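You operate a simulated robot arm through the tools that you are given. There is no shell and no other tool. Be economical: measure what you need, move in short steps, check, and stop when the job is done.

You run a simulated two-armed robot. Do the job below in one go: nothing can be reset, and whatever is moved stays where it is left.

## Task
Push the silver check left door shut. Open the silver check right door, take the inox test piece and leave it on the upper shelf behind the check right door, then shut the door. Put the mid yellow gauge block on the top of the run-off table away on the top of the belt far shelf. Fetch the tape roll from the top of the run-off table and set it on the white orange flavour blank there. Pick up the ink bottle from the top of the run-off table with one hand, pass it to the other hand and put it on the check belt start. Fetch the red padlock labelled "65" from the packing bench top and set it in the white lot twenty-nine carton. Any order will do. Set down upright: ink bottle.

Only the result counts: the job must be done as asked and must still hold three seconds after the hand-in. Knocking over, shifting, dropping, spilling or breaking anything else fails it.

## Robot
Two 7-joint arms with fingered hands on one trunk, on a base that drives. Base frame: it is fixed to the floor where the robot stands at the start and does not move with it; the origin is under the middle of the robot, x ahead of it, y to its left, z up. Readings come in mm, rad, newtons and seconds.
The left shoulder is at the start at [133, 187, 991], the right one opposite. With the tool pointing down near the work surface each hand reaches from about 100 to 880 mm from the robot's upright axis, wherever it stands, measured 20 degrees to its own side. Places, roughly: check belt start [1700, -3900, 800]; ink bottle [1500, -500, 750]; inox test piece [1000, 0, 750]; mid yellow gauge block [1250, 250, 750]; orange flavour blank [1750, 250, 750]; red padlock [-2250, 0, 750]; silver check left door [800, 100, 400]; silver check right door [1000, -500, 400]; tape roll (7x8x5 cm) [1500, 200, 800]; top of the belt far shelf (23x61 cm) [1960, -9960, 640]; upper shelf behind the check right door [1300, -500, 400]; white lot twenty-nine carton [-2500, -250, 750]. Payload 3.6 kg a hand.
The TCP of each hand is the grasp point between the finger pads, 26 mm short of the fingertips. In the tool frame z runs along the fingers and y along their closing line. The gripper opens to 88 mm. The gripper's body begins 30 mm behind the TCP. The gripper is a hand of 3 fingers: y runs from the thumb to the fingers, the wrist lies at [-17, -98, -164] in the tool frame.
Orientation is told as [roll, pitch, yaw] about the base's x, y, z axes, in that order, counted from this pose: with the fingers straight down and the wrist toward the robot, the tool's x, y and z point along [0, 1, 0], [1, 0, 0] and [0, 0, -1] of the base frame.

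## Interface
- The arms move only by the tool arm_command. It takes "left_motion", "right_motion" or both (then of equal length, played together; a hand with none holds still); each is a list of rows, each an object of numbers (a shift or turn left out is 0): "dx", "dy", "dz": the shift along the tool's x, y, z in units of 250 mm (1.0 is 250 mm); "ax", "ay", "az": the turn, a rotation vector about the tool's x, y, z in units of 45 degrees (1.0 is 45 degrees). In form: [{"dx": .., "dy": .., "dz": .., "ax": .., "ay": .., "az": ..}, ...]. A call has 1 to 20 rows; each row is the pose to reach, as a shift and turn from the pose commanded when the call began, along the tool's axes at that moment. A call with a number of a shift or a turn outside -1 to 1 is refused whole. Rows are played at 5 a second. More than 50 mm and 0.15 rad between two rows, and nothing of the call is played. Where a pose cannot be reached the arm comes as near as it can. A force on the tool above 40 N (or 10 N above the force at the start of the call, whichever is more), or a blocked arm, ends the call early, and 0.2 s more pass. In this call time passes only in rows, and 0.2 s behind the last. It gives the time, the measured TCP pose, the force on the tool (base axes), the opening and the grip force at its end, in the units of the frame above (readings bear some noise), with the torque about the TCP (base axes, N m) and any sound that the robot's microphone picked up, and new pictures: "pictures" is both (left out), scene, wrist or none (wrist: the cameras of the hands that moved).
- Cameras (640 x 400 px; columns grow to the right, rows downward): "scene" is now at [259.5, -42.8, 848.3]; the picture's right is [-0.54, -0.84, 0.00], its down [-0.60, 0.39, -0.70] and it looks along [0.59, -0.38, -0.71] (base axes); focal length 214 px, centre (320, 200). "left" rides on the left gripper at [-56, -80, -102] in its tool frame; the picture's right is [-0.73, -0.32, 0.60], its down [0.62, -0.67, 0.41] and it looks along [0.27, 0.68, 0.69] (tool axes); focal length 247 px, centre (320, 200). "right" rides on the right gripper at [56, -80, -102] in its tool frame; the picture's right is [-0.73, 0.32, -0.60], its down [-0.62, -0.67, 0.41] and it looks along [-0.27, 0.67, 0.69] (tool axes); focal length 247 px, centre (320, 200).
- lift_body(by): slides the trunk up (or, below 0, down) by that many mm; the arms and the scene camera ride with it, the base frame stays. It gives what a move gives, with no picture.
- steer(legs): drives the robot by 1 to 6 legs, each [ahead, left, turn to the left] in mm, mm and rad, along the robot's own axes; the way and the turn of a leg run together, so that a leg with both is an arc; at most 1500 mm and 3.142 rad a leg. The arms and the cameras ride along, it lands a little off, and it stops where it bumps. It gives what a move gives, and a new picture of the scene camera.
- curl_fingers(fingers, thumb_bend, thumb_turn, hand): sets how far each is bent, from 0 (flat) to 1 (curled in); at 0.3 the hand is open as for a grip, at 0.7 the pads meet at the TCP. One left out holds its place. A second passes; each finger stops where it meets its share of the squeeze, and holds until it gets a number again. It is the only way to open and close the hand. It gives what a move gives, with no picture; readings hold the bend of each and the force on the fingers (four entries, about 0 where the hand has none), thumb and palm. thumb_turn goes from beside the hand (0) to across from the fingers (1), as for a grip.
- head_to(pan, tilt): turns the head with the scene camera to pan (to the left, within 1.047 rad either way) and tilt (down, from -0.506 to 1.204), counted from straight ahead of the robot. It gives what a move gives, and a new picture of the scene camera.
- measure_at(camera, pixels): for up to 12 pixels [column, row] of the newest picture of that camera ("zoom" is the newest enlarged one), the place [x, y, z] in the base frame of the surface seen there, good to about 3 mm. It takes no simulated time.
- zoom(camera, box): a new picture of the part [left, top, right, bottom] of that camera's present view, enlarged. It takes no simulated time.
- job_done(): hands the job in; it is judged then, once.

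Work in short steps. Measure before you move; look again where a grasp or a placing could have gone wrong, and mend it. You have 138 turns and 260 pictures in all, those below and enlarged ones among them. Open the grippers and draw the arms clear of the work before you hand the job in, unless the task says otherwise.

The tools are called after "Emit:" as a command line: name --argument value ..., lists and objects as JSON in quotes. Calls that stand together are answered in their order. arm_command: Moves the arms, as the interface text tells. Its arguments: {"type":"object","properties":{"left_motion":{"type":"array","items":{"type":"object","properties":{"dx":{"type":"number"},"dy":{"type":"number"},"dz":{"type":"number"},"ax":{"type":"number"},"ay":{"type":"number"},"az":{"type":"number"}}}},"right_motion":{"type":"array","items":{"type":"object","properties":{"dx":{"type":"number"},"dy":{"type":"number"},"dz":{"type":"number"},"ax":{"type":"number"},"ay":{"type":"number"},"az":{"type":"number"}}}},"pictures":{"type":"string","enum":["both","scene","wrist","none"]}},"required":[]} The other tools are called the same way: lift_body (by) slides the trunk up or down; curl_fingers (fingers, thumb_bend, thumb_turn, hand) moves the fingers one by one; steer (legs) drives the base; head_to (pan, tilt) turns the head that bears the scene camera; measure_at (camera, pixels) gives the place of the surface under pixels of a picture; zoom (camera, box) takes an enlarged picture of a part of a camera's view; job_done () hands the job in.

At the start:

```text
time_s: 0.0
left_ee_pos: [571.3, 14.3, 709.9]
left_orientation: [-0.001, 0.001, -0.001]
left_contact_force: [-0.9, -0.2, 0.3]
left_ft_torque: [0.0, 0.03, 0.01]
left_width: 87.6
left_gripper_force: 0.0
left_shape: jaw
left_bend: [0.3, 0.3, 0.98]
left_finger forces: [0.0, 0.1, 0.1, 0.0, 0.1, 0.0]
right_ee_pos: [309.9, -359.3, 619.2]
right_orientation: [-0.002, 0.0, 0.003]
right_contact_force: [0.3, -0.7, -1.1]
right_ft_torque: [0.0, 0.0, -0.02]
right_width: 87.5
right_gripper_force: 0.1
right_shape: jaw
right_bend: [0.3, 0.3, 0.98]
right_finger forces: [0.1, 0.0, 0.1, 0.0, 0.0, 0.0]
trunk travel left (down, up): [-138.0, 619.0]
robot x, y, heading: [1.7, 0.9, -0.0]
head pan, tilt: [-0.574, 0.791]
```

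scene: 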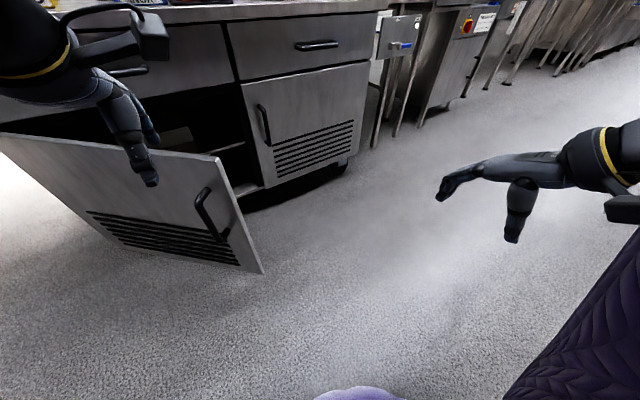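
right: 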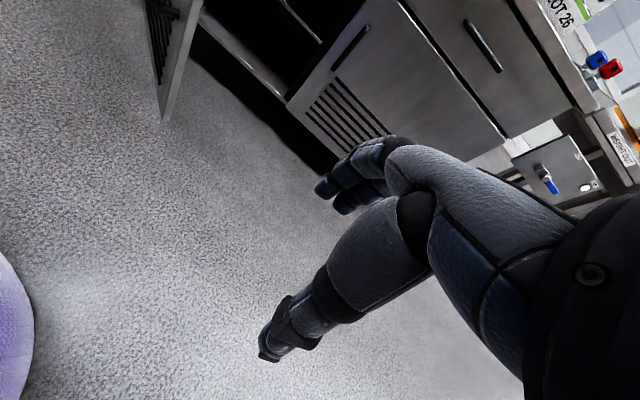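
left: 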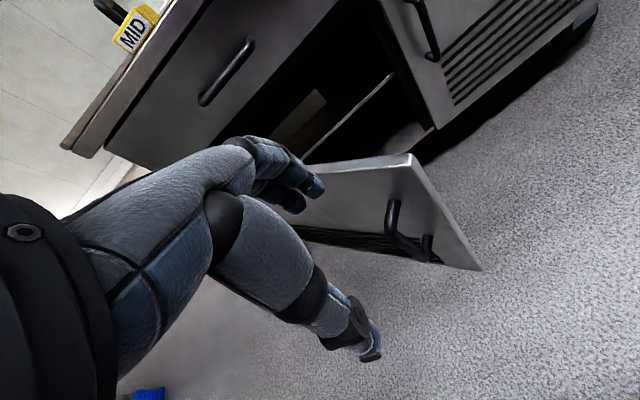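

I see the left door open and the right one shut; I look at the table top with the head first.

Emit:
head_to --pan 0.2 --tilt 0.4

Emit:
head_to --pan -0.5 --tilt 0.3

```text
time_s: 1.1
left_ee_pos: [571.7, 15.0, 709.7]
left_orientation: [-0.001, 0.001, 0.001]
left_contact_force: [0.6, 0.2, -1.3]
left_ft_torque: [0.0, 0.01, -0.01]
left_width: 87.7
left_gripper_force: 0.1
left_shape: jaw
left_bend: [0.3, 0.3, 0.98]
left_finger forces: [0.0, 0.0, 0.1, 0.1, 0.1, 0.0]
right_ee_pos: [308.6, -360.7, 619.6]
right_orientation: [-0.001, 0.0, 0.0]
right_contact_force: [0.4, -0.8, -0.3]
right_ft_torque: [0.02, -0.01, -0.01]
right_width: 87.9
right_gripper_force: 0.1
right_shape: jaw
right_bend: [0.3, 0.3, 0.98]
right_finger forces: [0.0, 0.0, 0.0, 0.0, 0.1, 0.1]
trunk travel left (down, up): [-138.0, 619.0]
robot x, y, heading: [-5.1, -0.1, -0.002]
head pan, tilt: [0.201, 0.4]
```

scene: 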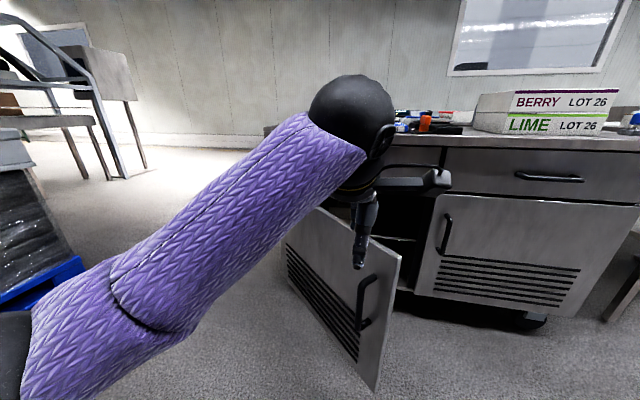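

```text
time_s: 2.2
left_ee_pos: [571.0, 15.3, 711.4]
left_orientation: [0.0, 0.0, 0.001]
left_contact_force: [-0.3, 0.7, -0.2]
left_ft_torque: [0.02, 0.01, 0.02]
left_width: 87.8
left_gripper_force: 0.1
left_shape: jaw
left_bend: [0.3, 0.3, 0.98]
left_finger forces: [0.1, 0.0, 0.1, 0.1, 0.1, 0.1]
right_ee_pos: [309.0, -360.3, 618.8]
right_orientation: [0.002, -0.001, 0.002]
right_contact_force: [-0.1, -0.4, -0.1]
right_ft_torque: [0.03, 0.0, 0.01]
right_width: 87.7
right_gripper_force: 0.1
right_shape: jaw
right_bend: [0.3, 0.3, 0.98]
right_finger forces: [0.0, 0.1, 0.0, 0.0, 0.0, 0.0]
trunk travel left (down, up): [-138.0, 619.0]
robot x, y, heading: [1.2, 1.0, 0.003]
head pan, tilt: [-0.499, 0.3]
```

scene: 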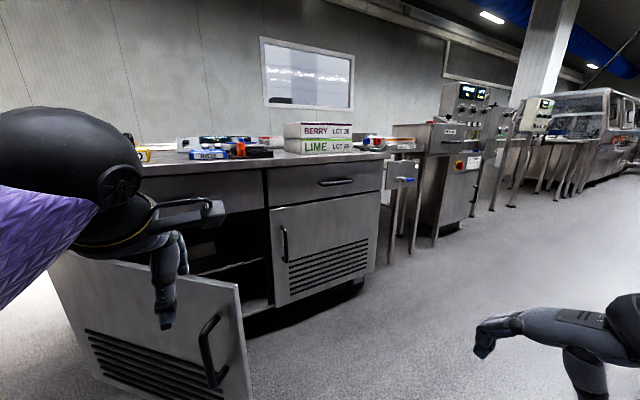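

The camera is too low for the table top; I raise the trunk and look again.

Emit:
lift_body --by 450

Emit:
head_to --pan -0.2 --tilt 0.55

Emit:
zoom --camera "scene" --box '[160, 60, 560, 310]'

```text
refused: 450 is not a number from -400 to 400
```

```text
time_s: 3.0
left_ee_pos: [570.6, 13.7, 710.2]
left_orientation: [0.0, 0.0, 0.0]
left_contact_force: [0.3, -0.4, -0.1]
left_ft_torque: [0.02, 0.01, 0.02]
left_width: 87.6
left_gripper_force: 0.0
left_shape: jaw
left_bend: [0.3, 0.3, 0.98]
left_finger forces: [0.1, 0.1, 0.0, 0.0, 0.0, 0.0]
right_ee_pos: [309.4, -359.6, 619.4]
right_orientation: [0.001, 0.002, 0.001]
right_contact_force: [-0.5, 0.3, 0.2]
right_ft_torque: [0.01, -0.01, 0.03]
right_width: 87.3
right_gripper_force: 0.2
right_shape: jaw
right_bend: [0.3, 0.3, 0.98]
right_finger forces: [0.0, 0.1, 0.1, 0.0, 0.0, 0.0]
trunk travel left (down, up): [-138.0, 619.0]
robot x, y, heading: [-4.5, -0.2, 0.003]
head pan, tilt: [-0.201, 0.55]
```

scene: 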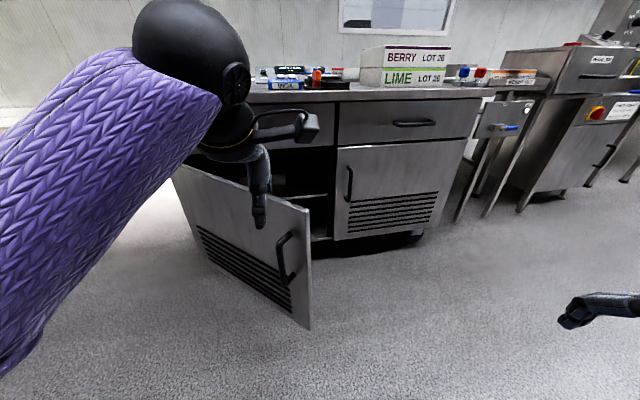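

```text
1.60 times, centred on (360, 185) of scene
```

zoom: 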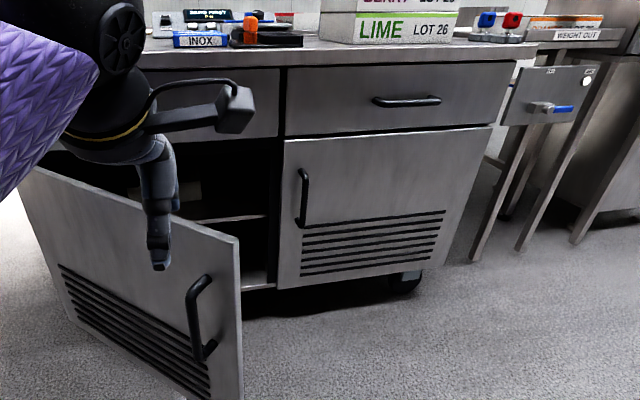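

The left door's free edge runs along (310,215)-(310,325), handle near (283,258); I measure doors and raise the trunk 400.

Emit:
measure_at --camera "scene" --pixels '[[308, 213], [309, 320], [186, 172], [283, 258], [349, 183], [345, 150], [338, 235], [462, 150], [430, 228], [286, 87], [340, 95], [445, 88]]'

Emit:
lift_body --by 400

Emit:
head_to --pan -0.2 --tilt 0.6

Emit:
zoom --camera "scene" --box '[200, 40, 600, 290]'

```text
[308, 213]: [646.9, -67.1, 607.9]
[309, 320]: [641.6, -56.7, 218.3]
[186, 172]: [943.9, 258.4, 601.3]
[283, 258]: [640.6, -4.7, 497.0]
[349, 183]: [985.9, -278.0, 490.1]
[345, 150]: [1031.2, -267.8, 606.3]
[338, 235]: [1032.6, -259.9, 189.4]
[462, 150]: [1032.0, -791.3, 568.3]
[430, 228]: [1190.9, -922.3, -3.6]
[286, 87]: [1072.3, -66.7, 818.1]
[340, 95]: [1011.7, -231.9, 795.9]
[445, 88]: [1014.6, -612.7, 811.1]
```

```text
time_s: 6.8
left_ee_pos: [572.7, 15.4, 1110.1]
left_orientation: [0.0, 0.0, 0.0]
left_contact_force: [0.6, -0.2, -0.5]
left_ft_torque: [-0.01, 0.03, 0.0]
left_width: 87.7
left_gripper_force: 0.0
left_shape: jaw
left_bend: [0.3, 0.3, 0.98]
left_finger forces: [0.0, 0.0, 0.0, 0.0, 0.0, 0.1]
right_ee_pos: [309.3, -359.2, 1018.3]
right_orientation: [-0.002, 0.003, 0.002]
right_contact_force: [0.3, 0.2, 0.3]
right_ft_torque: [0.0, 0.03, 0.0]
right_width: 87.6
right_gripper_force: 0.1
right_shape: jaw
right_bend: [0.3, 0.3, 0.98]
right_finger forces: [0.1, 0.0, 0.1, 0.0, 0.0, 0.0]
trunk travel left (down, up): [-538.0, 219.0]
robot x, y, heading: [-0.5, -0.3, 0.003]
head pan, tilt: [-0.201, 0.55]
```

```text
time_s: 7.5
left_ee_pos: [570.3, 14.6, 1108.8]
left_orientation: [0.0, 0.001, -0.001]
left_contact_force: [-0.4, 0.4, 0.1]
left_ft_torque: [0.0, 0.0, -0.02]
left_width: 87.8
left_gripper_force: 0.1
left_shape: jaw
left_bend: [0.3, 0.3, 0.98]
left_finger forces: [0.0, 0.1, 0.0, 0.0, 0.1, 0.0]
right_ee_pos: [309.5, -359.2, 1019.0]
right_orientation: [0.0, 0.0, 0.003]
right_contact_force: [0.0, -0.5, -0.6]
right_ft_torque: [0.01, 0.01, -0.02]
right_width: 87.9
right_gripper_force: 0.0
right_shape: jaw
right_bend: [0.3, 0.3, 0.98]
right_finger forces: [0.1, 0.0, 0.0, 0.1, 0.0, 0.0]
trunk travel left (down, up): [-538.0, 219.0]
robot x, y, heading: [-0.2, -3.4, 0.001]
head pan, tilt: [-0.201, 0.6]
```

scene: 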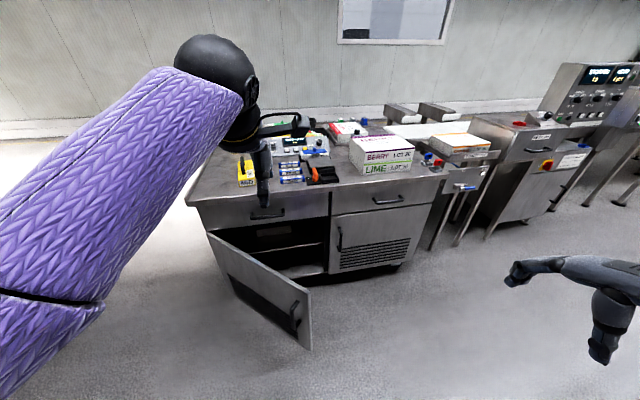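

```text
1.60 times, centred on (400, 165) of scene
```

zoom: 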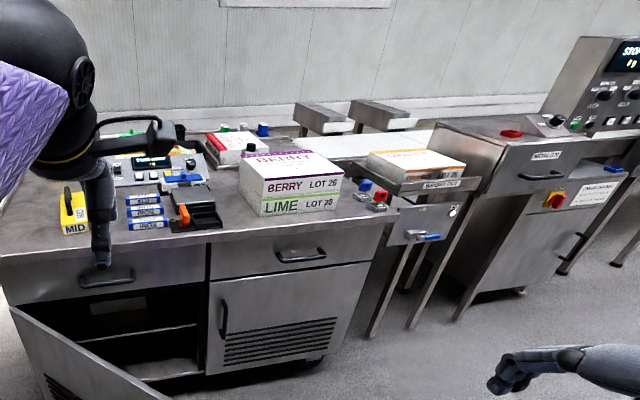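

The table items lie at about (240-340,120-185); I enlarge that part.

Emit:
zoom --camera "scene" --box '[225, 105, 385, 205]'

Emit:
zoom --camera "scene" --box '[340, 90, 500, 190]'

```text
4.00 times, centred on (305, 155) of scene
```

zoom: 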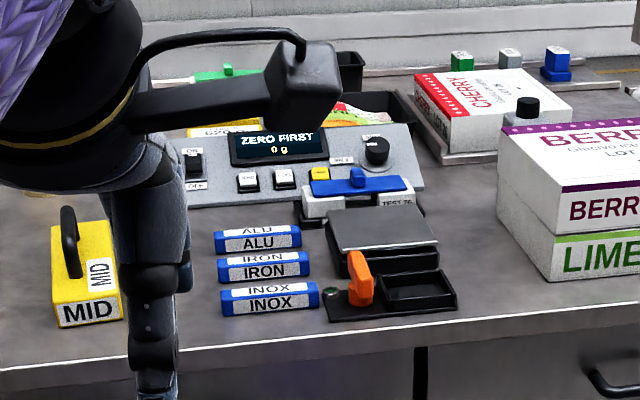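

```text
4.00 times, centred on (420, 140) of scene
```

zoom: 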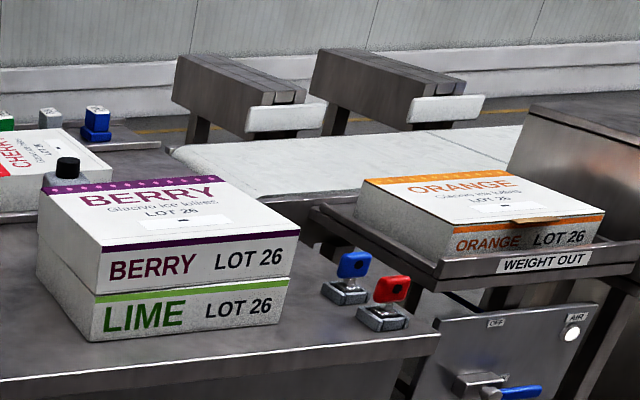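

Arm hides the far left of the table; I draw the left arm back and to the left.

Emit:
arm_command --left_motion '[{"dx": 0.13, "dy": -0.13}, {"dx": 0.26, "dy": -0.26}, {"dx": 0.39, "dy": -0.39}, {"dx": 0.52, "dy": -0.52}, {"dx": 0.65, "dy": -0.65}, {"dx": 0.78, "dy": -0.78}, {"dx": 0.91, "dy": -0.91}, {"dx": 1, "dy": -1}]' --pictures "none"

Emit:
head_to --pan 0.1 --tilt 0.5

Emit:
zoom --camera "scene" --box '[220, 90, 460, 240]'

```text
time_s: 9.2
left_ee_pos: [328.2, 267.7, 1104.9]
left_orientation: [-0.001, 0.0, -0.002]
left_contact_force: [0.1, 0.5, 0.2]
left_ft_torque: [0.0, 0.02, -0.02]
left_width: 88.1
left_gripper_force: 0.1
left_shape: jaw
left_bend: [0.3, 0.3, 0.98]
left_finger forces: [0.1, 0.0, 0.1, 0.0, 0.1, 0.0]
left hand out of reach, approached as far as the arm can: row 8
right_ee_pos: [308.9, -359.8, 1020.3]
right_orientation: [0.0, -0.002, 0.001]
right_contact_force: [-0.8, 0.4, 0.1]
right_ft_torque: [-0.01, -0.01, -0.02]
right_width: 87.8
right_gripper_force: 0.0
right_shape: jaw
right_bend: [0.3, 0.3, 0.98]
right_finger forces: [0.0, 0.1, 0.0, 0.1, 0.0, 0.1]
trunk travel left (down, up): [-538.0, 219.0]
robot x, y, heading: [1.1, -0.3, 0.001]
head pan, tilt: [-0.201, 0.6]
```

```text
time_s: 10.1
left_ee_pos: [327.6, 266.8, 1106.7]
left_orientation: [-0.002, 0.002, 0.0]
left_contact_force: [0.6, -0.8, -0.4]
left_ft_torque: [0.01, -0.03, 0.01]
left_width: 87.6
left_gripper_force: 0.1
left_shape: jaw
left_bend: [0.3, 0.3, 0.98]
left_finger forces: [0.0, 0.1, 0.0, 0.0, 0.1, 0.0]
right_ee_pos: [308.0, -358.8, 1019.2]
right_orientation: [-0.001, 0.0, 0.001]
right_contact_force: [-0.8, -0.3, 0.0]
right_ft_torque: [0.02, -0.02, 0.02]
right_width: 87.6
right_gripper_force: 0.1
right_shape: jaw
right_bend: [0.3, 0.3, 0.98]
right_finger forces: [0.0, 0.0, 0.0, 0.1, 0.0, 0.0]
trunk travel left (down, up): [-538.0, 219.0]
robot x, y, heading: [0.4, 0.1, 0.004]
head pan, tilt: [0.099, 0.499]
```

scene: 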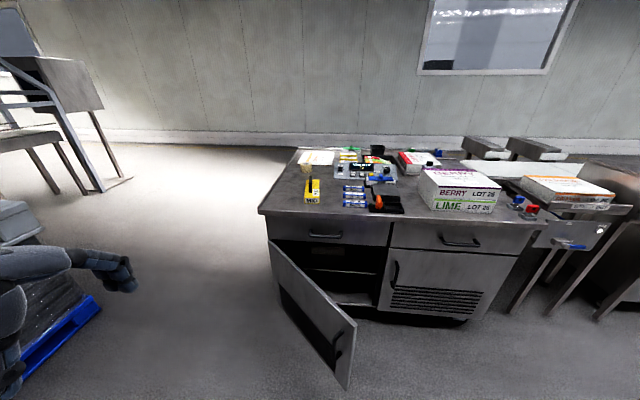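

```text
2.67 times, centred on (340, 165) of scene
```

zoom: 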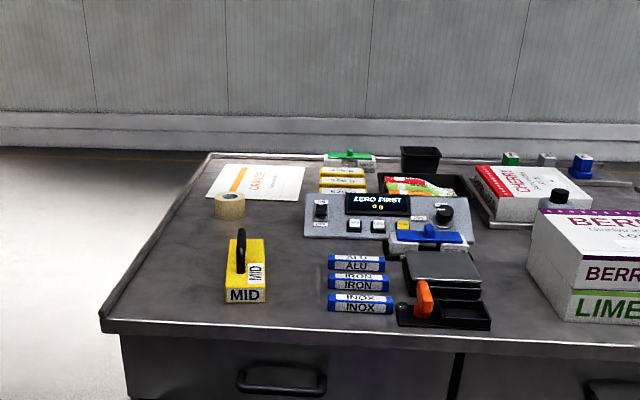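

Now tape roll (230,203), orange blank (255,182), MID block (245,275), INOX (360,303) and bottle cap (559,195) are seen in the zoom; I measure them.

Emit:
measure_at --camera "zoom" --pixels '[[232, 196], [229, 210], [225, 168], [303, 168], [207, 194], [292, 199], [241, 240], [246, 297], [262, 245], [333, 297], [390, 302], [559, 192]]'

Emit:
measure_at --camera "zoom" --pixels '[[560, 204], [535, 260], [210, 156], [103, 318], [360, 297], [360, 308], [333, 308], [392, 312], [240, 265], [227, 302], [265, 300], [610, 350]]'

Emit:
zoom --camera "scene" --box '[295, 135, 375, 185]'

```text
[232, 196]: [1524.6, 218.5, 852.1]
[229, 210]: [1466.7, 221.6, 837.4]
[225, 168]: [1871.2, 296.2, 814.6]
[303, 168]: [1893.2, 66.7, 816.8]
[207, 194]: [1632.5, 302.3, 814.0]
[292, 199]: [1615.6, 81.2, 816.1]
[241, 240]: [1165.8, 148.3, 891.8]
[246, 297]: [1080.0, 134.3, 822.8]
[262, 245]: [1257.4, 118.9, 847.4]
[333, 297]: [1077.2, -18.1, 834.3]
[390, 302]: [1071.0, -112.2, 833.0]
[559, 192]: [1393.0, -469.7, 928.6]
```

```text
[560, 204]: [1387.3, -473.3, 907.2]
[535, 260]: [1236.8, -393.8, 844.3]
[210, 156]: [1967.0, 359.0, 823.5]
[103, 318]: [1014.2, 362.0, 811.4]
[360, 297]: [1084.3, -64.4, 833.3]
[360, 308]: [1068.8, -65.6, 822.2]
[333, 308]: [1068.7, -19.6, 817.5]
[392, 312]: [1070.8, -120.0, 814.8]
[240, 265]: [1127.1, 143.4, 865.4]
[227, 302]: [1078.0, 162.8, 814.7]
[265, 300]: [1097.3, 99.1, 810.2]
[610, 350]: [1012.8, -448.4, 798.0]
```

```text
8.00 times, centred on (335, 160) of scene
```

zoom: 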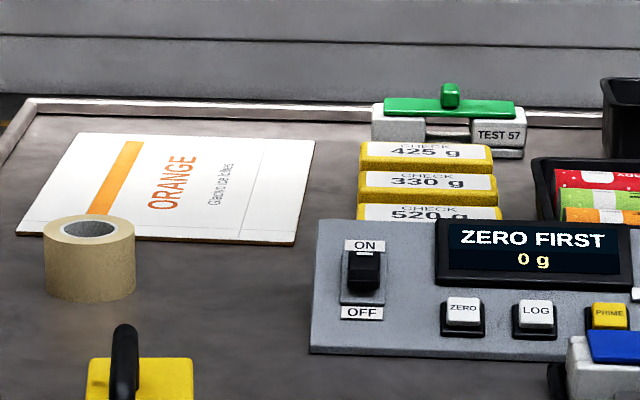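

Table top z≈812; tape roll at ~(1505,220), blank centre ~(1750,187), MID handle ~(1160,145,892), INOX ~(1078,-67), ink ~(1390,-471). First the left door: I lower the trunk and close the left hand to push with.

Emit:
lift_body --by -400

Emit:
curl_fingers --hand "left" --fingers 0.7 --thumb_bend 0.7

Emit:
lift_body --by -130

Emit:
steer --legs '[[120, 0, 0]]'

```text
time_s: 13.9
left_ee_pos: [342.8, 267.6, 626.4]
left_orientation: [0.001, 0.282, 0.0]
left_contact_force: [0.5, 0.9, -0.5]
left_ft_torque: [0.0, 0.0, 0.01]
left_width: 87.9
left_gripper_force: 0.1
left_shape: jaw
left_bend: [0.3, 0.3, 0.98]
left_finger forces: [0.0, 0.0, 0.1, 0.1, 0.0, 0.1]
right_ee_pos: [308.1, -359.4, 619.0]
right_orientation: [0.0, -0.001, 0.002]
right_contact_force: [-0.3, 1.0, -0.9]
right_ft_torque: [-0.04, -0.01, 0.04]
right_width: 87.9
right_gripper_force: 0.2
right_shape: jaw
right_bend: [0.3, 0.3, 0.98]
right_finger forces: [0.0, 0.0, 0.1, 0.0, 0.1, 0.0]
trunk travel left (down, up): [-138.0, 619.0]
robot x, y, heading: [1.9, -1.4, 0.0]
head pan, tilt: [0.099, 0.499]
```

```text
time_s: 14.9
left_ee_pos: [343.3, 265.6, 626.3]
left_orientation: [-0.001, 0.28, 0.001]
left_contact_force: [-0.3, 0.0, 0.8]
left_ft_torque: [-0.04, 0.02, 0.03]
left_width: 2.6
left_gripper_force: 0.1
left_shape: fingers
left_bend: [0.7, 0.7, 0.98]
left_finger forces: [0.0, 0.0, 0.0, 0.0, 0.0, 0.0]
right_ee_pos: [308.8, -358.5, 620.2]
right_orientation: [0.0, 0.001, 0.003]
right_contact_force: [-0.1, 0.7, 0.3]
right_ft_torque: [0.01, 0.01, -0.01]
right_width: 87.6
right_gripper_force: 0.0
right_shape: jaw
right_bend: [0.3, 0.3, 0.98]
right_finger forces: [0.0, 0.0, 0.0, 0.0, 0.0, 0.0]
trunk travel left (down, up): [-138.0, 619.0]
robot x, y, heading: [-0.0, 0.7, -0.0]
head pan, tilt: [0.099, 0.499]
```

```text
time_s: 16.5
left_ee_pos: [338.3, 265.8, 461.5]
left_orientation: [0.0, 0.459, -0.002]
left_contact_force: [-0.8, 0.5, 0.4]
left_ft_torque: [-0.01, 0.0, 0.0]
left_width: 2.6
left_gripper_force: 0.1
left_shape: fingers
left_bend: [0.7, 0.7, 0.98]
left_finger forces: [0.0, 0.0, 0.0, 0.1, 0.0, 0.0]
right_ee_pos: [307.6, -359.4, 479.5]
right_orientation: [0.0, 0.065, 0.0]
right_contact_force: [-0.6, 0.3, 0.5]
right_ft_torque: [0.01, 0.01, -0.01]
right_width: 87.8
right_gripper_force: 0.0
right_shape: jaw
right_bend: [0.3, 0.3, 0.98]
right_finger forces: [0.0, 0.0, 0.0, 0.0, 0.0, 0.0]
trunk travel left (down, up): [-8.0, 749.0]
robot x, y, heading: [0.4, -2.2, -0.0]
head pan, tilt: [0.099, 0.499]
```

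```text
time_s: 17.7
left_ee_pos: [460.6, 266.0, 461.1]
left_orientation: [0.0, 0.459, 0.001]
left_contact_force: [-0.6, -0.1, -1.1]
left_ft_torque: [0.01, 0.01, 0.0]
left_width: 2.5
left_gripper_force: 0.0
left_shape: fingers
left_bend: [0.7, 0.7, 0.98]
left_finger forces: [0.0, 0.1, 0.0, 0.0, 0.0, 0.0]
right_ee_pos: [429.4, -359.9, 478.2]
right_orientation: [0.001, 0.067, 0.002]
right_contact_force: [-0.2, 0.0, -0.5]
right_ft_torque: [0.01, -0.02, 0.0]
right_width: 87.6
right_gripper_force: 0.0
right_shape: jaw
right_bend: [0.3, 0.3, 0.98]
right_finger forces: [0.0, 0.0, 0.0, 0.0, 0.1, 0.0]
trunk travel left (down, up): [-8.0, 749.0]
robot x, y, heading: [121.9, 0.3, -0.003]
head pan, tilt: [0.099, 0.499]
```

scene: 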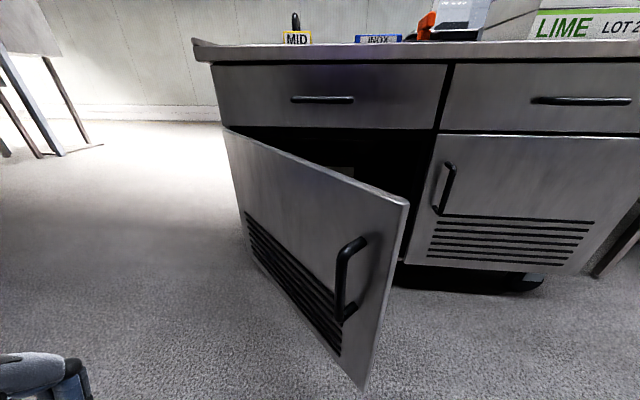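

Door handle at (350,280), outer face open to me. I bring the left fist ahead of the door face while pitching fingers forward.

Emit:
arm_command --left_motion '[{"dx": -0.09, "dy": 0.054, "dz": -0.04, "ax": -0.16}, {"dx": -0.18, "dy": 0.108, "dz": -0.08, "ax": -0.33}, {"dx": -0.27, "dy": 0.162, "dz": -0.12, "ax": -0.5}, {"dx": -0.36, "dy": 0.216, "dz": -0.16, "ax": -0.67}, {"dx": -0.45, "dy": 0.27, "dz": -0.2, "ax": -0.84}, {"dx": -0.54, "dy": 0.324, "dz": -0.25, "ax": -1}]' --pictures "scene"

```text
time_s: 19.1
left_ee_pos: [559.6, 140.8, 477.5]
left_orientation: [0.048, -0.333, -0.048]
left_contact_force: [0.5, 0.6, 0.0]
left_ft_torque: [0.0, 0.01, 0.0]
left_width: 2.3
left_gripper_force: 0.0
left_shape: fingers
left_bend: [0.7, 0.7, 0.98]
left_finger forces: [0.0, 0.1, 0.1, 0.0, 0.0, 0.1]
left hand out of reach, approached as far as the arm can: row 1, 2
right_ee_pos: [430.1, -360.3, 480.2]
right_orientation: [0.002, 0.067, 0.001]
right_contact_force: [-0.2, 0.2, 0.4]
right_ft_torque: [-0.01, 0.01, 0.01]
right_width: 87.7
right_gripper_force: 0.1
right_shape: jaw
right_bend: [0.3, 0.3, 0.98]
right_finger forces: [0.1, 0.0, 0.1, 0.0, 0.0, 0.1]
trunk travel left (down, up): [-8.0, 749.0]
robot x, y, heading: [124.4, 0.4, 0.005]
head pan, tilt: [0.099, 0.499]
```

scene: 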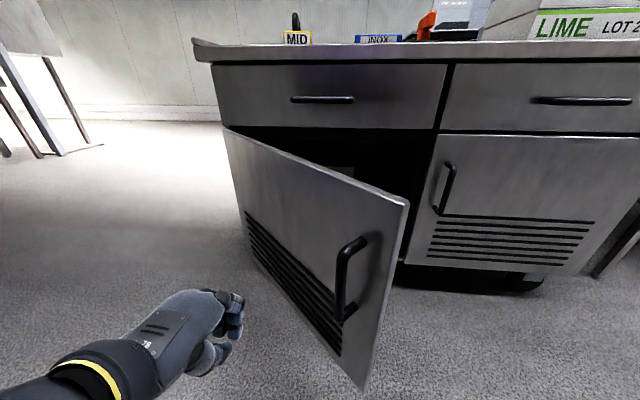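

Fist is left of the handle; I push it forward-right into the door face.

Emit:
arm_command --left_motion '[{"dx": -0.088, "dy": 0.121, "dz": 0.042}, {"dx": -0.176, "dy": 0.242, "dz": 0.084}, {"dx": -0.264, "dy": 0.363, "dz": 0.126}, {"dx": -0.352, "dy": 0.484, "dz": 0.168}, {"dx": -0.444, "dy": 0.605, "dz": 0.21}, {"dx": -0.512, "dy": 0.737, "dz": 0.255}, {"dx": -0.58, "dy": 0.869, "dz": 0.301}]' --pictures "scene"

```text
time_s: 19.6
left_ee_pos: [580.1, 130.1, 454.7]
left_orientation: [0.159, -0.297, -0.163]
left_contact_force: [0.6, 0.1, -0.6]
left_ft_torque: [-0.02, 0.01, -0.01]
left_width: 2.2
left_gripper_force: 0.1
left_shape: fingers
left_bend: [0.7, 0.7, 0.98]
left_finger forces: [0.0, 0.1, 0.1, 0.0, 0.0, 0.1]
right_ee_pos: [429.4, -359.6, 480.1]
right_orientation: [0.002, 0.066, 0.002]
right_contact_force: [-0.7, 0.8, 0.2]
right_ft_torque: [0.0, 0.0, 0.04]
right_width: 87.7
right_gripper_force: 0.1
right_shape: jaw
right_bend: [0.3, 0.3, 0.98]
right_finger forces: [0.0, 0.1, 0.0, 0.1, 0.0, 0.1]
trunk travel left (down, up): [-8.0, 749.0]
robot x, y, heading: [121.1, 0.4, 0.0]
head pan, tilt: [0.099, 0.499]
stopped in row 2 (left hand): the arm was blocked; the commanded pose is now the measured one
```

scene: 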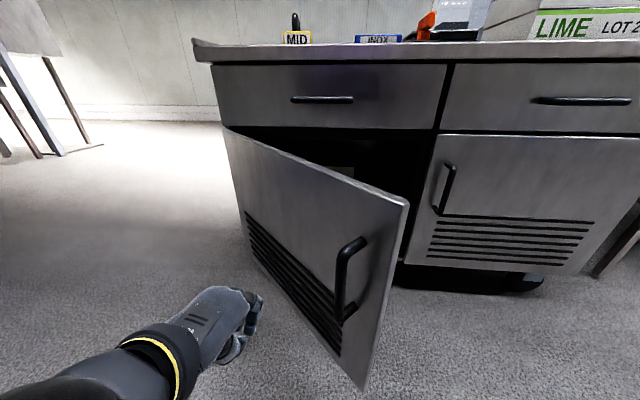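

The arm blocked without force, likely a joint limit; I raise the trunk a bit and retry in a smaller step.

Emit:
lift_body --by 110

Emit:
arm_command --left_motion '[{"dx": -0.088, "dy": 0.121, "dz": 0.042}, {"dx": -0.176, "dy": 0.242, "dz": 0.084}, {"dx": -0.264, "dy": 0.363, "dz": 0.126}, {"dx": -0.352, "dy": 0.484, "dz": 0.168}, {"dx": -0.42, "dy": 0.605, "dz": 0.21}, {"dx": -0.48, "dy": 0.737, "dz": 0.255}]' --pictures "scene"

```text
time_s: 21.0
left_ee_pos: [567.7, 153.0, 548.9]
left_orientation: [0.247, -0.262, -0.231]
left_contact_force: [-0.1, 0.1, -0.6]
left_ft_torque: [0.02, 0.01, 0.0]
left_width: 2.1
left_gripper_force: 0.1
left_shape: fingers
left_bend: [0.7, 0.7, 0.98]
left_finger forces: [0.0, 0.0, 0.2, 0.0, 0.0, 0.0]
right_ee_pos: [429.5, -360.2, 588.5]
right_orientation: [0.001, 0.067, 0.002]
right_contact_force: [0.1, -0.2, 0.7]
right_ft_torque: [-0.01, 0.02, 0.03]
right_width: 87.5
right_gripper_force: 0.0
right_shape: jaw
right_bend: [0.3, 0.3, 0.98]
right_finger forces: [0.0, 0.0, 0.0, 0.1, 0.0, 0.1]
trunk travel left (down, up): [-118.0, 639.0]
robot x, y, heading: [121.3, 0.7, 0.001]
head pan, tilt: [0.099, 0.499]
```

```text
time_s: 21.5
left_ee_pos: [593.6, 154.1, 533.9]
left_orientation: [0.326, -0.243, -0.273]
left_contact_force: [0.6, -0.5, 0.8]
left_ft_torque: [0.03, 0.01, 0.02]
left_width: 2.0
left_gripper_force: 0.0
left_shape: fingers
left_bend: [0.7, 0.7, 0.98]
left_finger forces: [0.0, 0.1, 0.0, 0.0, 0.0, 0.0]
right_ee_pos: [429.5, -360.8, 589.9]
right_orientation: [0.001, 0.066, 0.002]
right_contact_force: [0.2, -0.2, 0.9]
right_ft_torque: [0.0, 0.04, -0.02]
right_width: 87.6
right_gripper_force: 0.0
right_shape: jaw
right_bend: [0.3, 0.3, 0.98]
right_finger forces: [0.1, 0.0, 0.0, 0.0, 0.0, 0.0]
trunk travel left (down, up): [-118.0, 639.0]
robot x, y, heading: [114.9, -2.3, 0.001]
head pan, tilt: [0.099, 0.499]
stopped in row 2 (left hand): the arm was blocked; the commanded pose is now the measured one
```

scene: 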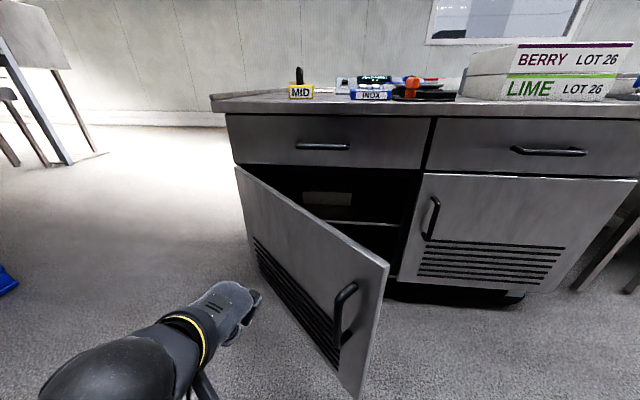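

The hand has drifted into an awkward wrist pose; I raise the trunk and straighten the hand before pushing again.

Emit:
lift_body --by 150

Emit:
arm_command --left_motion '[{"ax": 0.08, "ay": -0.104, "az": -0.087}, {"ax": 0.155, "ay": -0.208, "az": -0.174}, {"ax": 0.23, "ay": -0.31, "az": -0.26}, {"ax": 0.31, "ay": -0.415, "az": -0.348}]' --pictures "scene"

```text
time_s: 23.2
left_ee_pos: [586.8, 170.7, 674.7]
left_orientation: [0.368, -0.218, -0.292]
left_contact_force: [-1.0, 0.5, -0.4]
left_ft_torque: [0.01, 0.04, 0.01]
left_width: 2.0
left_gripper_force: 0.1
left_shape: fingers
left_bend: [0.7, 0.7, 0.98]
left_finger forces: [0.0, 0.1, 0.0, 0.0, 0.0, 0.0]
right_ee_pos: [430.7, -359.8, 739.4]
right_orientation: [0.002, 0.068, 0.002]
right_contact_force: [0.0, -0.4, 0.8]
right_ft_torque: [-0.01, 0.0, 0.0]
right_width: 87.8
right_gripper_force: 0.0
right_shape: jaw
right_bend: [0.3, 0.3, 0.98]
right_finger forces: [0.0, 0.0, 0.0, 0.0, 0.0, 0.0]
trunk travel left (down, up): [-268.0, 489.0]
robot x, y, heading: [125.1, -0.8, 0.0]
head pan, tilt: [0.099, 0.499]
```

```text
time_s: 24.3
left_ee_pos: [587.3, 209.6, 670.5]
left_orientation: [0.096, -0.036, 0.007]
left_contact_force: [-0.1, 0.8, 0.1]
left_ft_torque: [0.0, 0.01, 0.01]
left_width: 2.2
left_gripper_force: 0.1
left_shape: fingers
left_bend: [0.7, 0.7, 0.98]
left_finger forces: [0.0, 0.0, 0.0, 0.1, 0.1, 0.0]
right_ee_pos: [429.9, -361.4, 738.8]
right_orientation: [0.002, 0.066, 0.002]
right_contact_force: [-0.2, 0.6, 0.0]
right_ft_torque: [0.0, -0.02, -0.01]
right_width: 87.6
right_gripper_force: 0.1
right_shape: jaw
right_bend: [0.3, 0.3, 0.98]
right_finger forces: [0.0, 0.1, 0.0, 0.0, 0.1, 0.0]
trunk travel left (down, up): [-268.0, 489.0]
robot x, y, heading: [122.2, -1.1, 0.005]
head pan, tilt: [0.099, 0.499]
stopped in row 4 (left hand): the arm was blocked; the commanded pose is now the measured one
```

scene: 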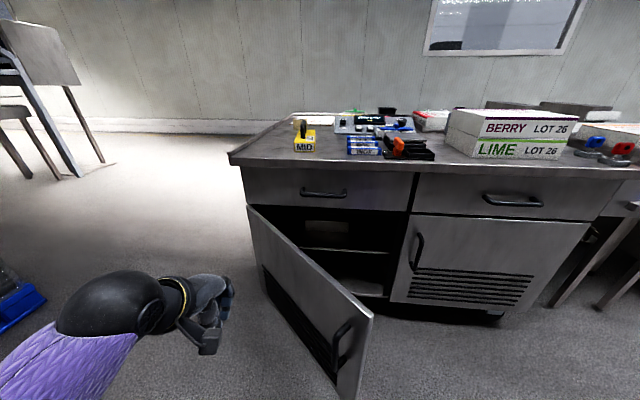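

Hand straightened mostly. I test a slow move toward the door, towards (680,110,590).

Emit:
arm_command --left_motion '[{"dx": -0.06, "dy": 0.06, "dz": 0.05}, {"dx": -0.12, "dy": 0.12, "dz": 0.1}, {"dx": -0.18, "dy": 0.18, "dz": 0.15}, {"dx": -0.24, "dy": 0.24, "dz": 0.2}, {"dx": -0.3, "dy": 0.3, "dz": 0.25}, {"dx": -0.36, "dy": 0.36, "dz": 0.3}]' --pictures "scene"

```text
time_s: 25.9
left_ee_pos: [681.7, 159.4, 584.7]
left_orientation: [0.142, -0.036, 0.019]
left_contact_force: [-0.5, 0.2, -0.6]
left_ft_torque: [0.0, 0.01, 0.0]
left_width: 1.9
left_gripper_force: 0.1
left_shape: fingers
left_bend: [0.7, 0.7, 0.98]
left_finger forces: [0.1, 0.0, 0.0, 0.0, 0.0, 0.0]
right_ee_pos: [430.5, -360.2, 740.1]
right_orientation: [0.001, 0.067, 0.002]
right_contact_force: [-0.7, -0.3, 0.0]
right_ft_torque: [0.02, 0.0, -0.01]
right_width: 87.7
right_gripper_force: 0.0
right_shape: jaw
right_bend: [0.3, 0.3, 0.98]
right_finger forces: [0.0, 0.0, 0.1, 0.1, 0.0, 0.1]
trunk travel left (down, up): [-268.0, 489.0]
robot x, y, heading: [123.5, 0.7, 0.003]
head pan, tilt: [0.099, 0.499]
stopped in row 6 (left hand): the arm was blocked; the commanded pose is now the measured one
```

scene: 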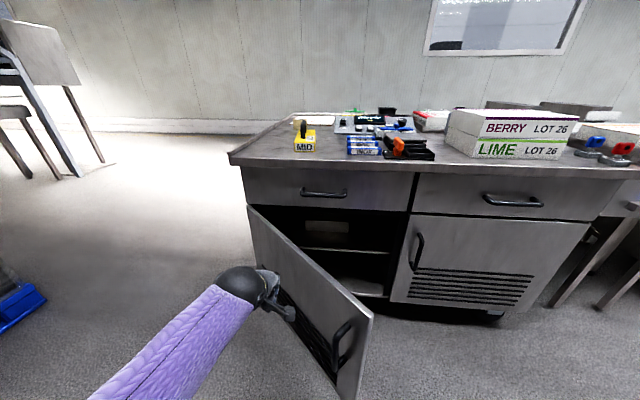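

The arm resists inward motion, so I let the base do the pushing: diagonal drive with the hand held.

Emit:
steer --legs '[[90, -110, 0], [90, -80, 0]]'

```text
time_s: 28.1
left_ee_pos: [862.5, -31.7, 584.3]
left_orientation: [0.141, -0.034, 0.018]
left_contact_force: [0.4, 0.7, -0.8]
left_ft_torque: [0.0, -0.04, -0.01]
left_width: 1.8
left_gripper_force: 0.0
left_shape: fingers
left_bend: [0.7, 0.7, 0.98]
left_finger forces: [0.0, 0.0, 0.0, 0.0, 0.0, 0.0]
right_ee_pos: [611.2, -552.4, 738.4]
right_orientation: [0.003, 0.067, 0.002]
right_contact_force: [0.2, 0.9, 0.5]
right_ft_torque: [0.03, -0.03, 0.0]
right_width: 87.6
right_gripper_force: 0.1
right_shape: jaw
right_bend: [0.3, 0.3, 0.98]
right_finger forces: [0.0, 0.0, 0.0, 0.0, 0.0, 0.0]
trunk travel left (down, up): [-268.0, 489.0]
robot x, y, heading: [301.2, -189.2, -0.003]
head pan, tilt: [0.099, 0.499]
```

scene: 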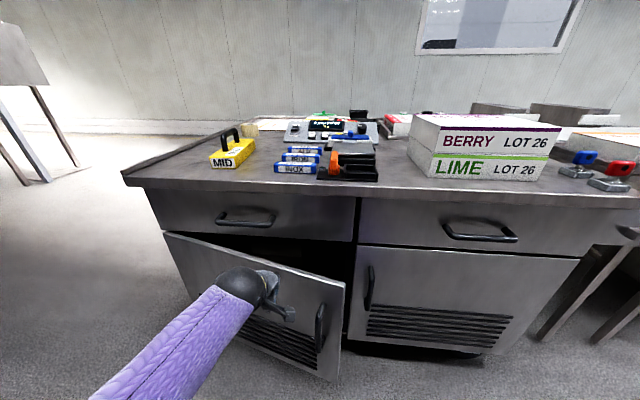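

The door is swinging shut under the base's push; I continue forward.

Emit:
steer --legs '[[60, -25, 0], [35, -10, 0]]'

```text
time_s: 29.5
left_ee_pos: [958.4, -66.6, 584.1]
left_orientation: [0.144, -0.035, 0.019]
left_contact_force: [-0.2, -1.0, -0.2]
left_ft_torque: [0.01, 0.0, 0.03]
left_width: 2.0
left_gripper_force: 0.0
left_shape: fingers
left_bend: [0.7, 0.7, 0.98]
left_finger forces: [0.0, 0.1, 0.1, 0.0, 0.1, 0.0]
right_ee_pos: [706.3, -586.5, 738.4]
right_orientation: [0.003, 0.067, 0.004]
right_contact_force: [-0.6, -0.6, 0.1]
right_ft_torque: [0.02, 0.01, 0.01]
right_width: 87.5
right_gripper_force: 0.0
right_shape: jaw
right_bend: [0.3, 0.3, 0.98]
right_finger forces: [0.0, 0.0, 0.1, 0.0, 0.0, 0.1]
trunk travel left (down, up): [-268.0, 489.0]
robot x, y, heading: [400.1, -223.5, 0.002]
head pan, tilt: [0.099, 0.499]
```

scene: 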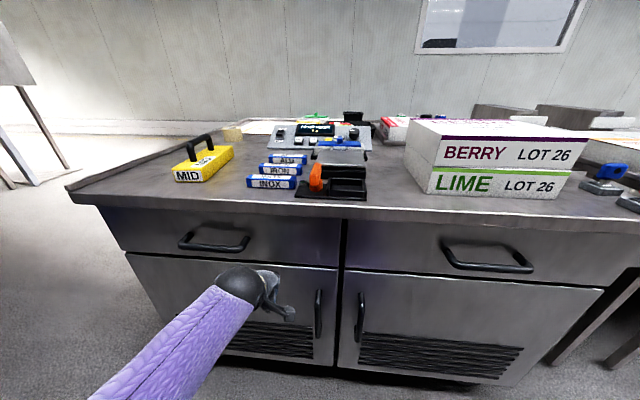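

The left door looks flush; I measure both door faces to check.

Emit:
measure_at --camera "scene" --pixels '[[332, 275], [332, 330], [150, 270], [350, 275], [350, 350], [480, 290], [357, 318], [318, 313], [490, 265], [365, 300], [360, 340], [600, 300]]'

```text
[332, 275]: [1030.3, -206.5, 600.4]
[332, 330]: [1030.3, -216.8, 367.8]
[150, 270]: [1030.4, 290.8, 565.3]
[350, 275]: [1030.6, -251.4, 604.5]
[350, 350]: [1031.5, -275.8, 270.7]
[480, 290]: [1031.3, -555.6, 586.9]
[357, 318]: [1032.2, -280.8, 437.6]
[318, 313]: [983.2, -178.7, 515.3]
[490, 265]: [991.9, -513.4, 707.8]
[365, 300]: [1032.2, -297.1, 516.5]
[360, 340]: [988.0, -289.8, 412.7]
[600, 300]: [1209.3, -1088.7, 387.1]
```

Left door is shut (both faces at x≈1030). Next the right door's handle at (988,-290,412..520): I back off and look at it.

Emit:
steer --legs '[[-150, 0, 0], [0, 150, 0]]'

Emit:
zoom --camera "scene" --box '[340, 180, 500, 280]'

```text
time_s: 31.9
left_ee_pos: [809.9, 83.9, 583.8]
left_orientation: [0.142, -0.035, 0.015]
left_contact_force: [-0.6, -0.2, -0.3]
left_ft_torque: [-0.03, 0.01, -0.04]
left_width: 1.9
left_gripper_force: 0.1
left_shape: fingers
left_bend: [0.7, 0.7, 0.98]
left_finger forces: [0.0, 0.1, 0.1, 0.2, 0.0, 0.1]
right_ee_pos: [556.8, -434.4, 738.3]
right_orientation: [0.001, 0.066, 0.001]
right_contact_force: [0.6, -0.3, -0.8]
right_ft_torque: [0.0, 0.01, 0.0]
right_width: 87.6
right_gripper_force: 0.1
right_shape: jaw
right_bend: [0.3, 0.3, 0.98]
right_finger forces: [0.0, 0.1, 0.1, 0.0, 0.0, 0.0]
trunk travel left (down, up): [-268.0, 489.0]
robot x, y, heading: [249.7, -75.6, -0.007]
head pan, tilt: [0.099, 0.499]
```

scene: 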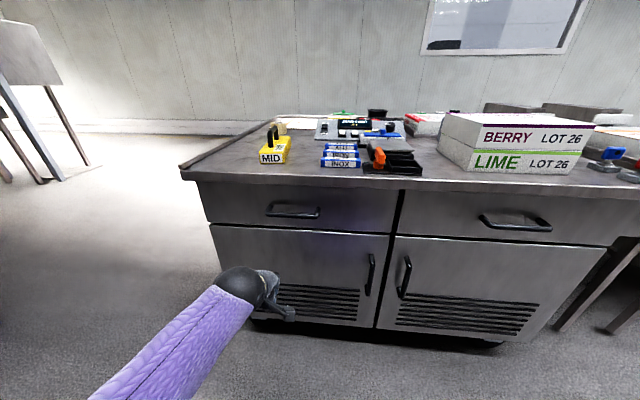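

```text
4.00 times, centred on (420, 230) of scene
```

zoom: 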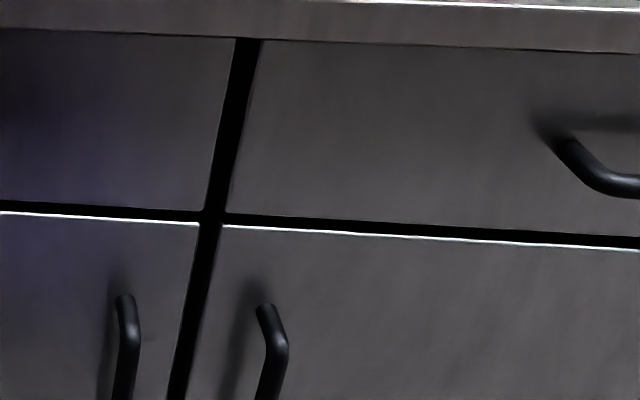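

Handle is at (408,258)-(402,295). I measure it and begin rotating the right hand to a forward-down grip with horizontal closing.

Emit:
measure_at --camera "scene" --pixels '[[408, 260], [408, 270], [404, 285], [401, 295], [392, 250], [385, 300]]'

Emit:
arm_command --right_motion '[{"dx": 0.048, "dy": 0.113, "dz": 0.065, "ax": -0.073, "ay": 0.073, "az": 0.155}, {"dx": 0.097, "dy": 0.225, "dz": 0.13, "ax": -0.145, "ay": 0.145, "az": 0.31}, {"dx": 0.145, "dy": 0.338, "dz": 0.195, "ax": -0.218, "ay": 0.218, "az": 0.465}, {"dx": 0.193, "dy": 0.45, "dz": 0.26, "ax": -0.29, "ay": 0.29, "az": 0.62}, {"dx": 0.242, "dy": 0.563, "dz": 0.325, "ax": -0.363, "ay": 0.363, "az": 0.775}, {"dx": 0.29, "dy": 0.676, "dz": 0.39, "ax": -0.436, "ay": 0.436, "az": 0.93}]' --pictures "scene"

```text
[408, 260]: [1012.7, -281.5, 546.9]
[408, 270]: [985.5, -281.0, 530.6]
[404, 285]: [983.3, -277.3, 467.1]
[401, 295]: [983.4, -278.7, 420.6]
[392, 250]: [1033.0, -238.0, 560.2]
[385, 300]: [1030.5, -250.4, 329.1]
```

```text
time_s: 33.5
left_ee_pos: [810.7, 85.1, 584.8]
left_orientation: [0.144, -0.036, 0.016]
left_contact_force: [-0.5, 0.0, 0.2]
left_ft_torque: [0.01, -0.02, 0.0]
left_width: 2.1
left_gripper_force: 0.1
left_shape: fingers
left_bend: [0.7, 0.7, 0.98]
left_finger forces: [0.0, 0.1, 0.0, 0.0, 0.0, 0.1]
right_ee_pos: [713.2, -421.0, 634.2]
right_orientation: [0.279, -0.225, -0.73]
right_contact_force: [-0.4, 0.4, -0.4]
right_ft_torque: [-0.04, -0.04, -0.01]
right_width: 88.0
right_gripper_force: 0.1
right_shape: jaw
right_bend: [0.3, 0.3, 0.98]
right_finger forces: [0.1, 0.1, 0.1, 0.0, 0.0, 0.1]
trunk travel left (down, up): [-268.0, 489.0]
robot x, y, heading: [248.4, -73.9, -0.001]
head pan, tilt: [0.099, 0.499]
stopped in row 6 (right hand): the arm was blocked; the commanded pose is now the measured one
```

scene: 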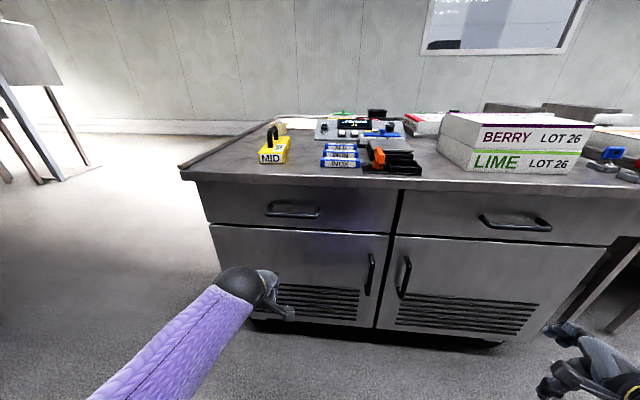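

The hand rotated but y lagged; I continue with smaller, slower rows to the pre-grasp before the handle.

Emit:
arm_command --right_motion '[{"dx": 0.055, "dy": 0.006, "dz": 0.042, "ax": -0.031, "ay": 0.031, "az": 0.066}, {"dx": 0.109, "dy": 0.011, "dz": 0.084, "ax": -0.062, "ay": 0.062, "az": 0.133}, {"dx": 0.164, "dy": 0.017, "dz": 0.126, "ax": -0.093, "ay": 0.093, "az": 0.2}, {"dx": 0.219, "dy": 0.023, "dz": 0.168, "ax": -0.125, "ay": 0.125, "az": 0.266}, {"dx": 0.273, "dy": 0.029, "dz": 0.21, "ax": -0.156, "ay": 0.156, "az": 0.332}, {"dx": 0.328, "dy": 0.034, "dz": 0.252, "ax": -0.187, "ay": 0.187, "az": 0.4}, {"dx": 0.383, "dy": 0.04, "dz": 0.294, "ax": -0.218, "ay": 0.218, "az": 0.465}, {"dx": 0.437, "dy": 0.046, "dz": 0.336, "ax": -0.249, "ay": 0.249, "az": 0.53}, {"dx": 0.492, "dy": 0.051, "dz": 0.378, "ax": -0.28, "ay": 0.28, "az": 0.6}, {"dx": 0.546, "dy": 0.057, "dz": 0.42, "ax": -0.311, "ay": 0.311, "az": 0.664}, {"dx": 0.6, "dy": 0.063, "dz": 0.462, "ax": -0.343, "ay": 0.343, "az": 0.73}, {"dx": 0.656, "dy": 0.069, "dz": 0.504, "ax": -0.374, "ay": 0.374, "az": 0.8}, {"dx": 0.71, "dy": 0.074, "dz": 0.546, "ax": -0.405, "ay": 0.405, "az": 0.864}, {"dx": 0.765, "dy": 0.08, "dz": 0.588, "ax": -0.436, "ay": 0.436, "az": 0.93}]' --pictures "both"

```text
time_s: 34.2
left_ee_pos: [811.3, 86.1, 584.5]
left_orientation: [0.146, -0.036, 0.014]
left_contact_force: [0.2, 0.5, 0.3]
left_ft_torque: [0.01, -0.02, 0.0]
left_width: 1.9
left_gripper_force: 0.1
left_shape: fingers
left_bend: [0.7, 0.7, 0.98]
left_finger forces: [0.0, 0.0, 0.0, 0.1, 0.1, 0.0]
right_ee_pos: [738.1, -482.1, 636.0]
right_orientation: [0.236, -0.362, -0.815]
right_contact_force: [0.0, -0.6, 0.0]
right_ft_torque: [0.02, 0.0, 0.0]
right_width: 87.9
right_gripper_force: 0.1
right_shape: jaw
right_bend: [0.3, 0.3, 0.98]
right_finger forces: [0.1, 0.0, 0.0, 0.0, 0.1, 0.0]
trunk travel left (down, up): [-268.0, 489.0]
robot x, y, heading: [250.9, -74.2, -0.004]
head pan, tilt: [0.099, 0.499]
stopped in row 3 (right hand): the arm was blocked; the commanded pose is now the measured one
```

scene: 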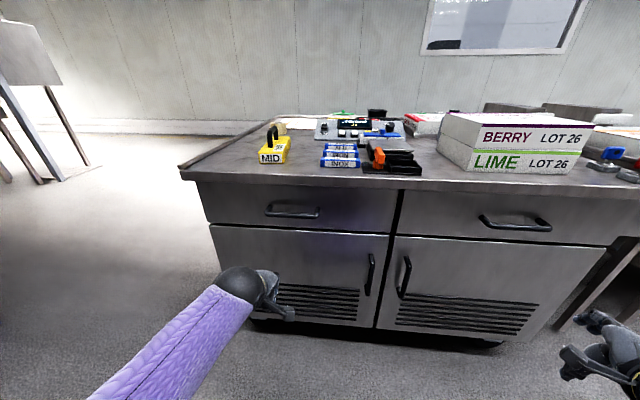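
right: 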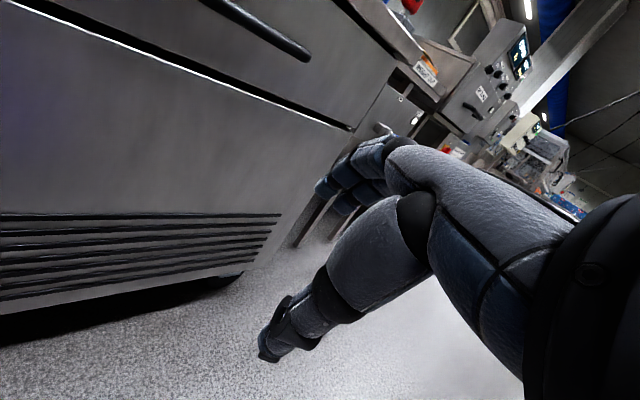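

The arm is near joint limits with this pose; I lower the trunk and shift left for a better posture, then re-orient with the hand yawed left.

Emit:
lift_body --by -240

Emit:
steer --legs '[[-30, 60, 0]]'

```text
time_s: 36.7
left_ee_pos: [838.1, 121.4, 360.0]
left_orientation: [0.211, -0.089, 0.015]
left_contact_force: [0.0, 0.5, 0.5]
left_ft_torque: [-0.02, 0.01, 0.01]
left_width: 2.0
left_gripper_force: 0.2
left_shape: fingers
left_bend: [0.7, 0.7, 0.98]
left_finger forces: [0.0, 0.0, 0.0, 0.1, 0.0, 0.1]
right_ee_pos: [743.7, -513.2, 410.4]
right_orientation: [0.165, -0.425, -0.759]
right_contact_force: [0.3, 0.2, 0.0]
right_ft_torque: [0.0, 0.02, 0.01]
right_width: 87.5
right_gripper_force: 0.0
right_shape: jaw
right_bend: [0.3, 0.3, 0.98]
right_finger forces: [0.0, 0.0, 0.1, 0.0, 0.0, 0.0]
trunk travel left (down, up): [-28.0, 729.0]
robot x, y, heading: [252.8, -74.0, -0.002]
head pan, tilt: [0.099, 0.499]
```

```text
time_s: 37.7
left_ee_pos: [802.1, 184.3, 353.8]
left_orientation: [0.214, -0.077, 0.016]
left_contact_force: [-0.1, -0.3, -0.2]
left_ft_torque: [-0.01, 0.0, 0.0]
left_width: 1.9
left_gripper_force: 0.0
left_shape: fingers
left_bend: [0.7, 0.7, 0.98]
left_finger forces: [0.1, 0.0, 0.0, 0.0, 0.1, 0.0]
right_ee_pos: [715.3, -453.0, 410.8]
right_orientation: [0.169, -0.427, -0.758]
right_contact_force: [-0.3, 0.8, -0.3]
right_ft_torque: [-0.01, -0.01, 0.0]
right_width: 87.6
right_gripper_force: 0.0
right_shape: jaw
right_bend: [0.3, 0.3, 0.98]
right_finger forces: [0.0, 0.0, 0.0, 0.0, 0.0, 0.1]
trunk travel left (down, up): [-28.0, 729.0]
robot x, y, heading: [219.9, -18.6, 0.006]
head pan, tilt: [0.099, 0.499]
```

scene: 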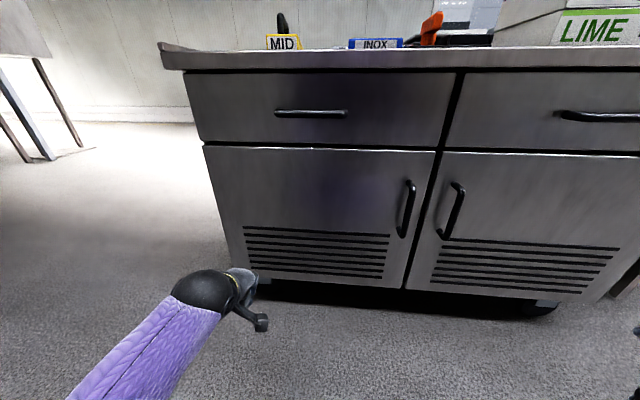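

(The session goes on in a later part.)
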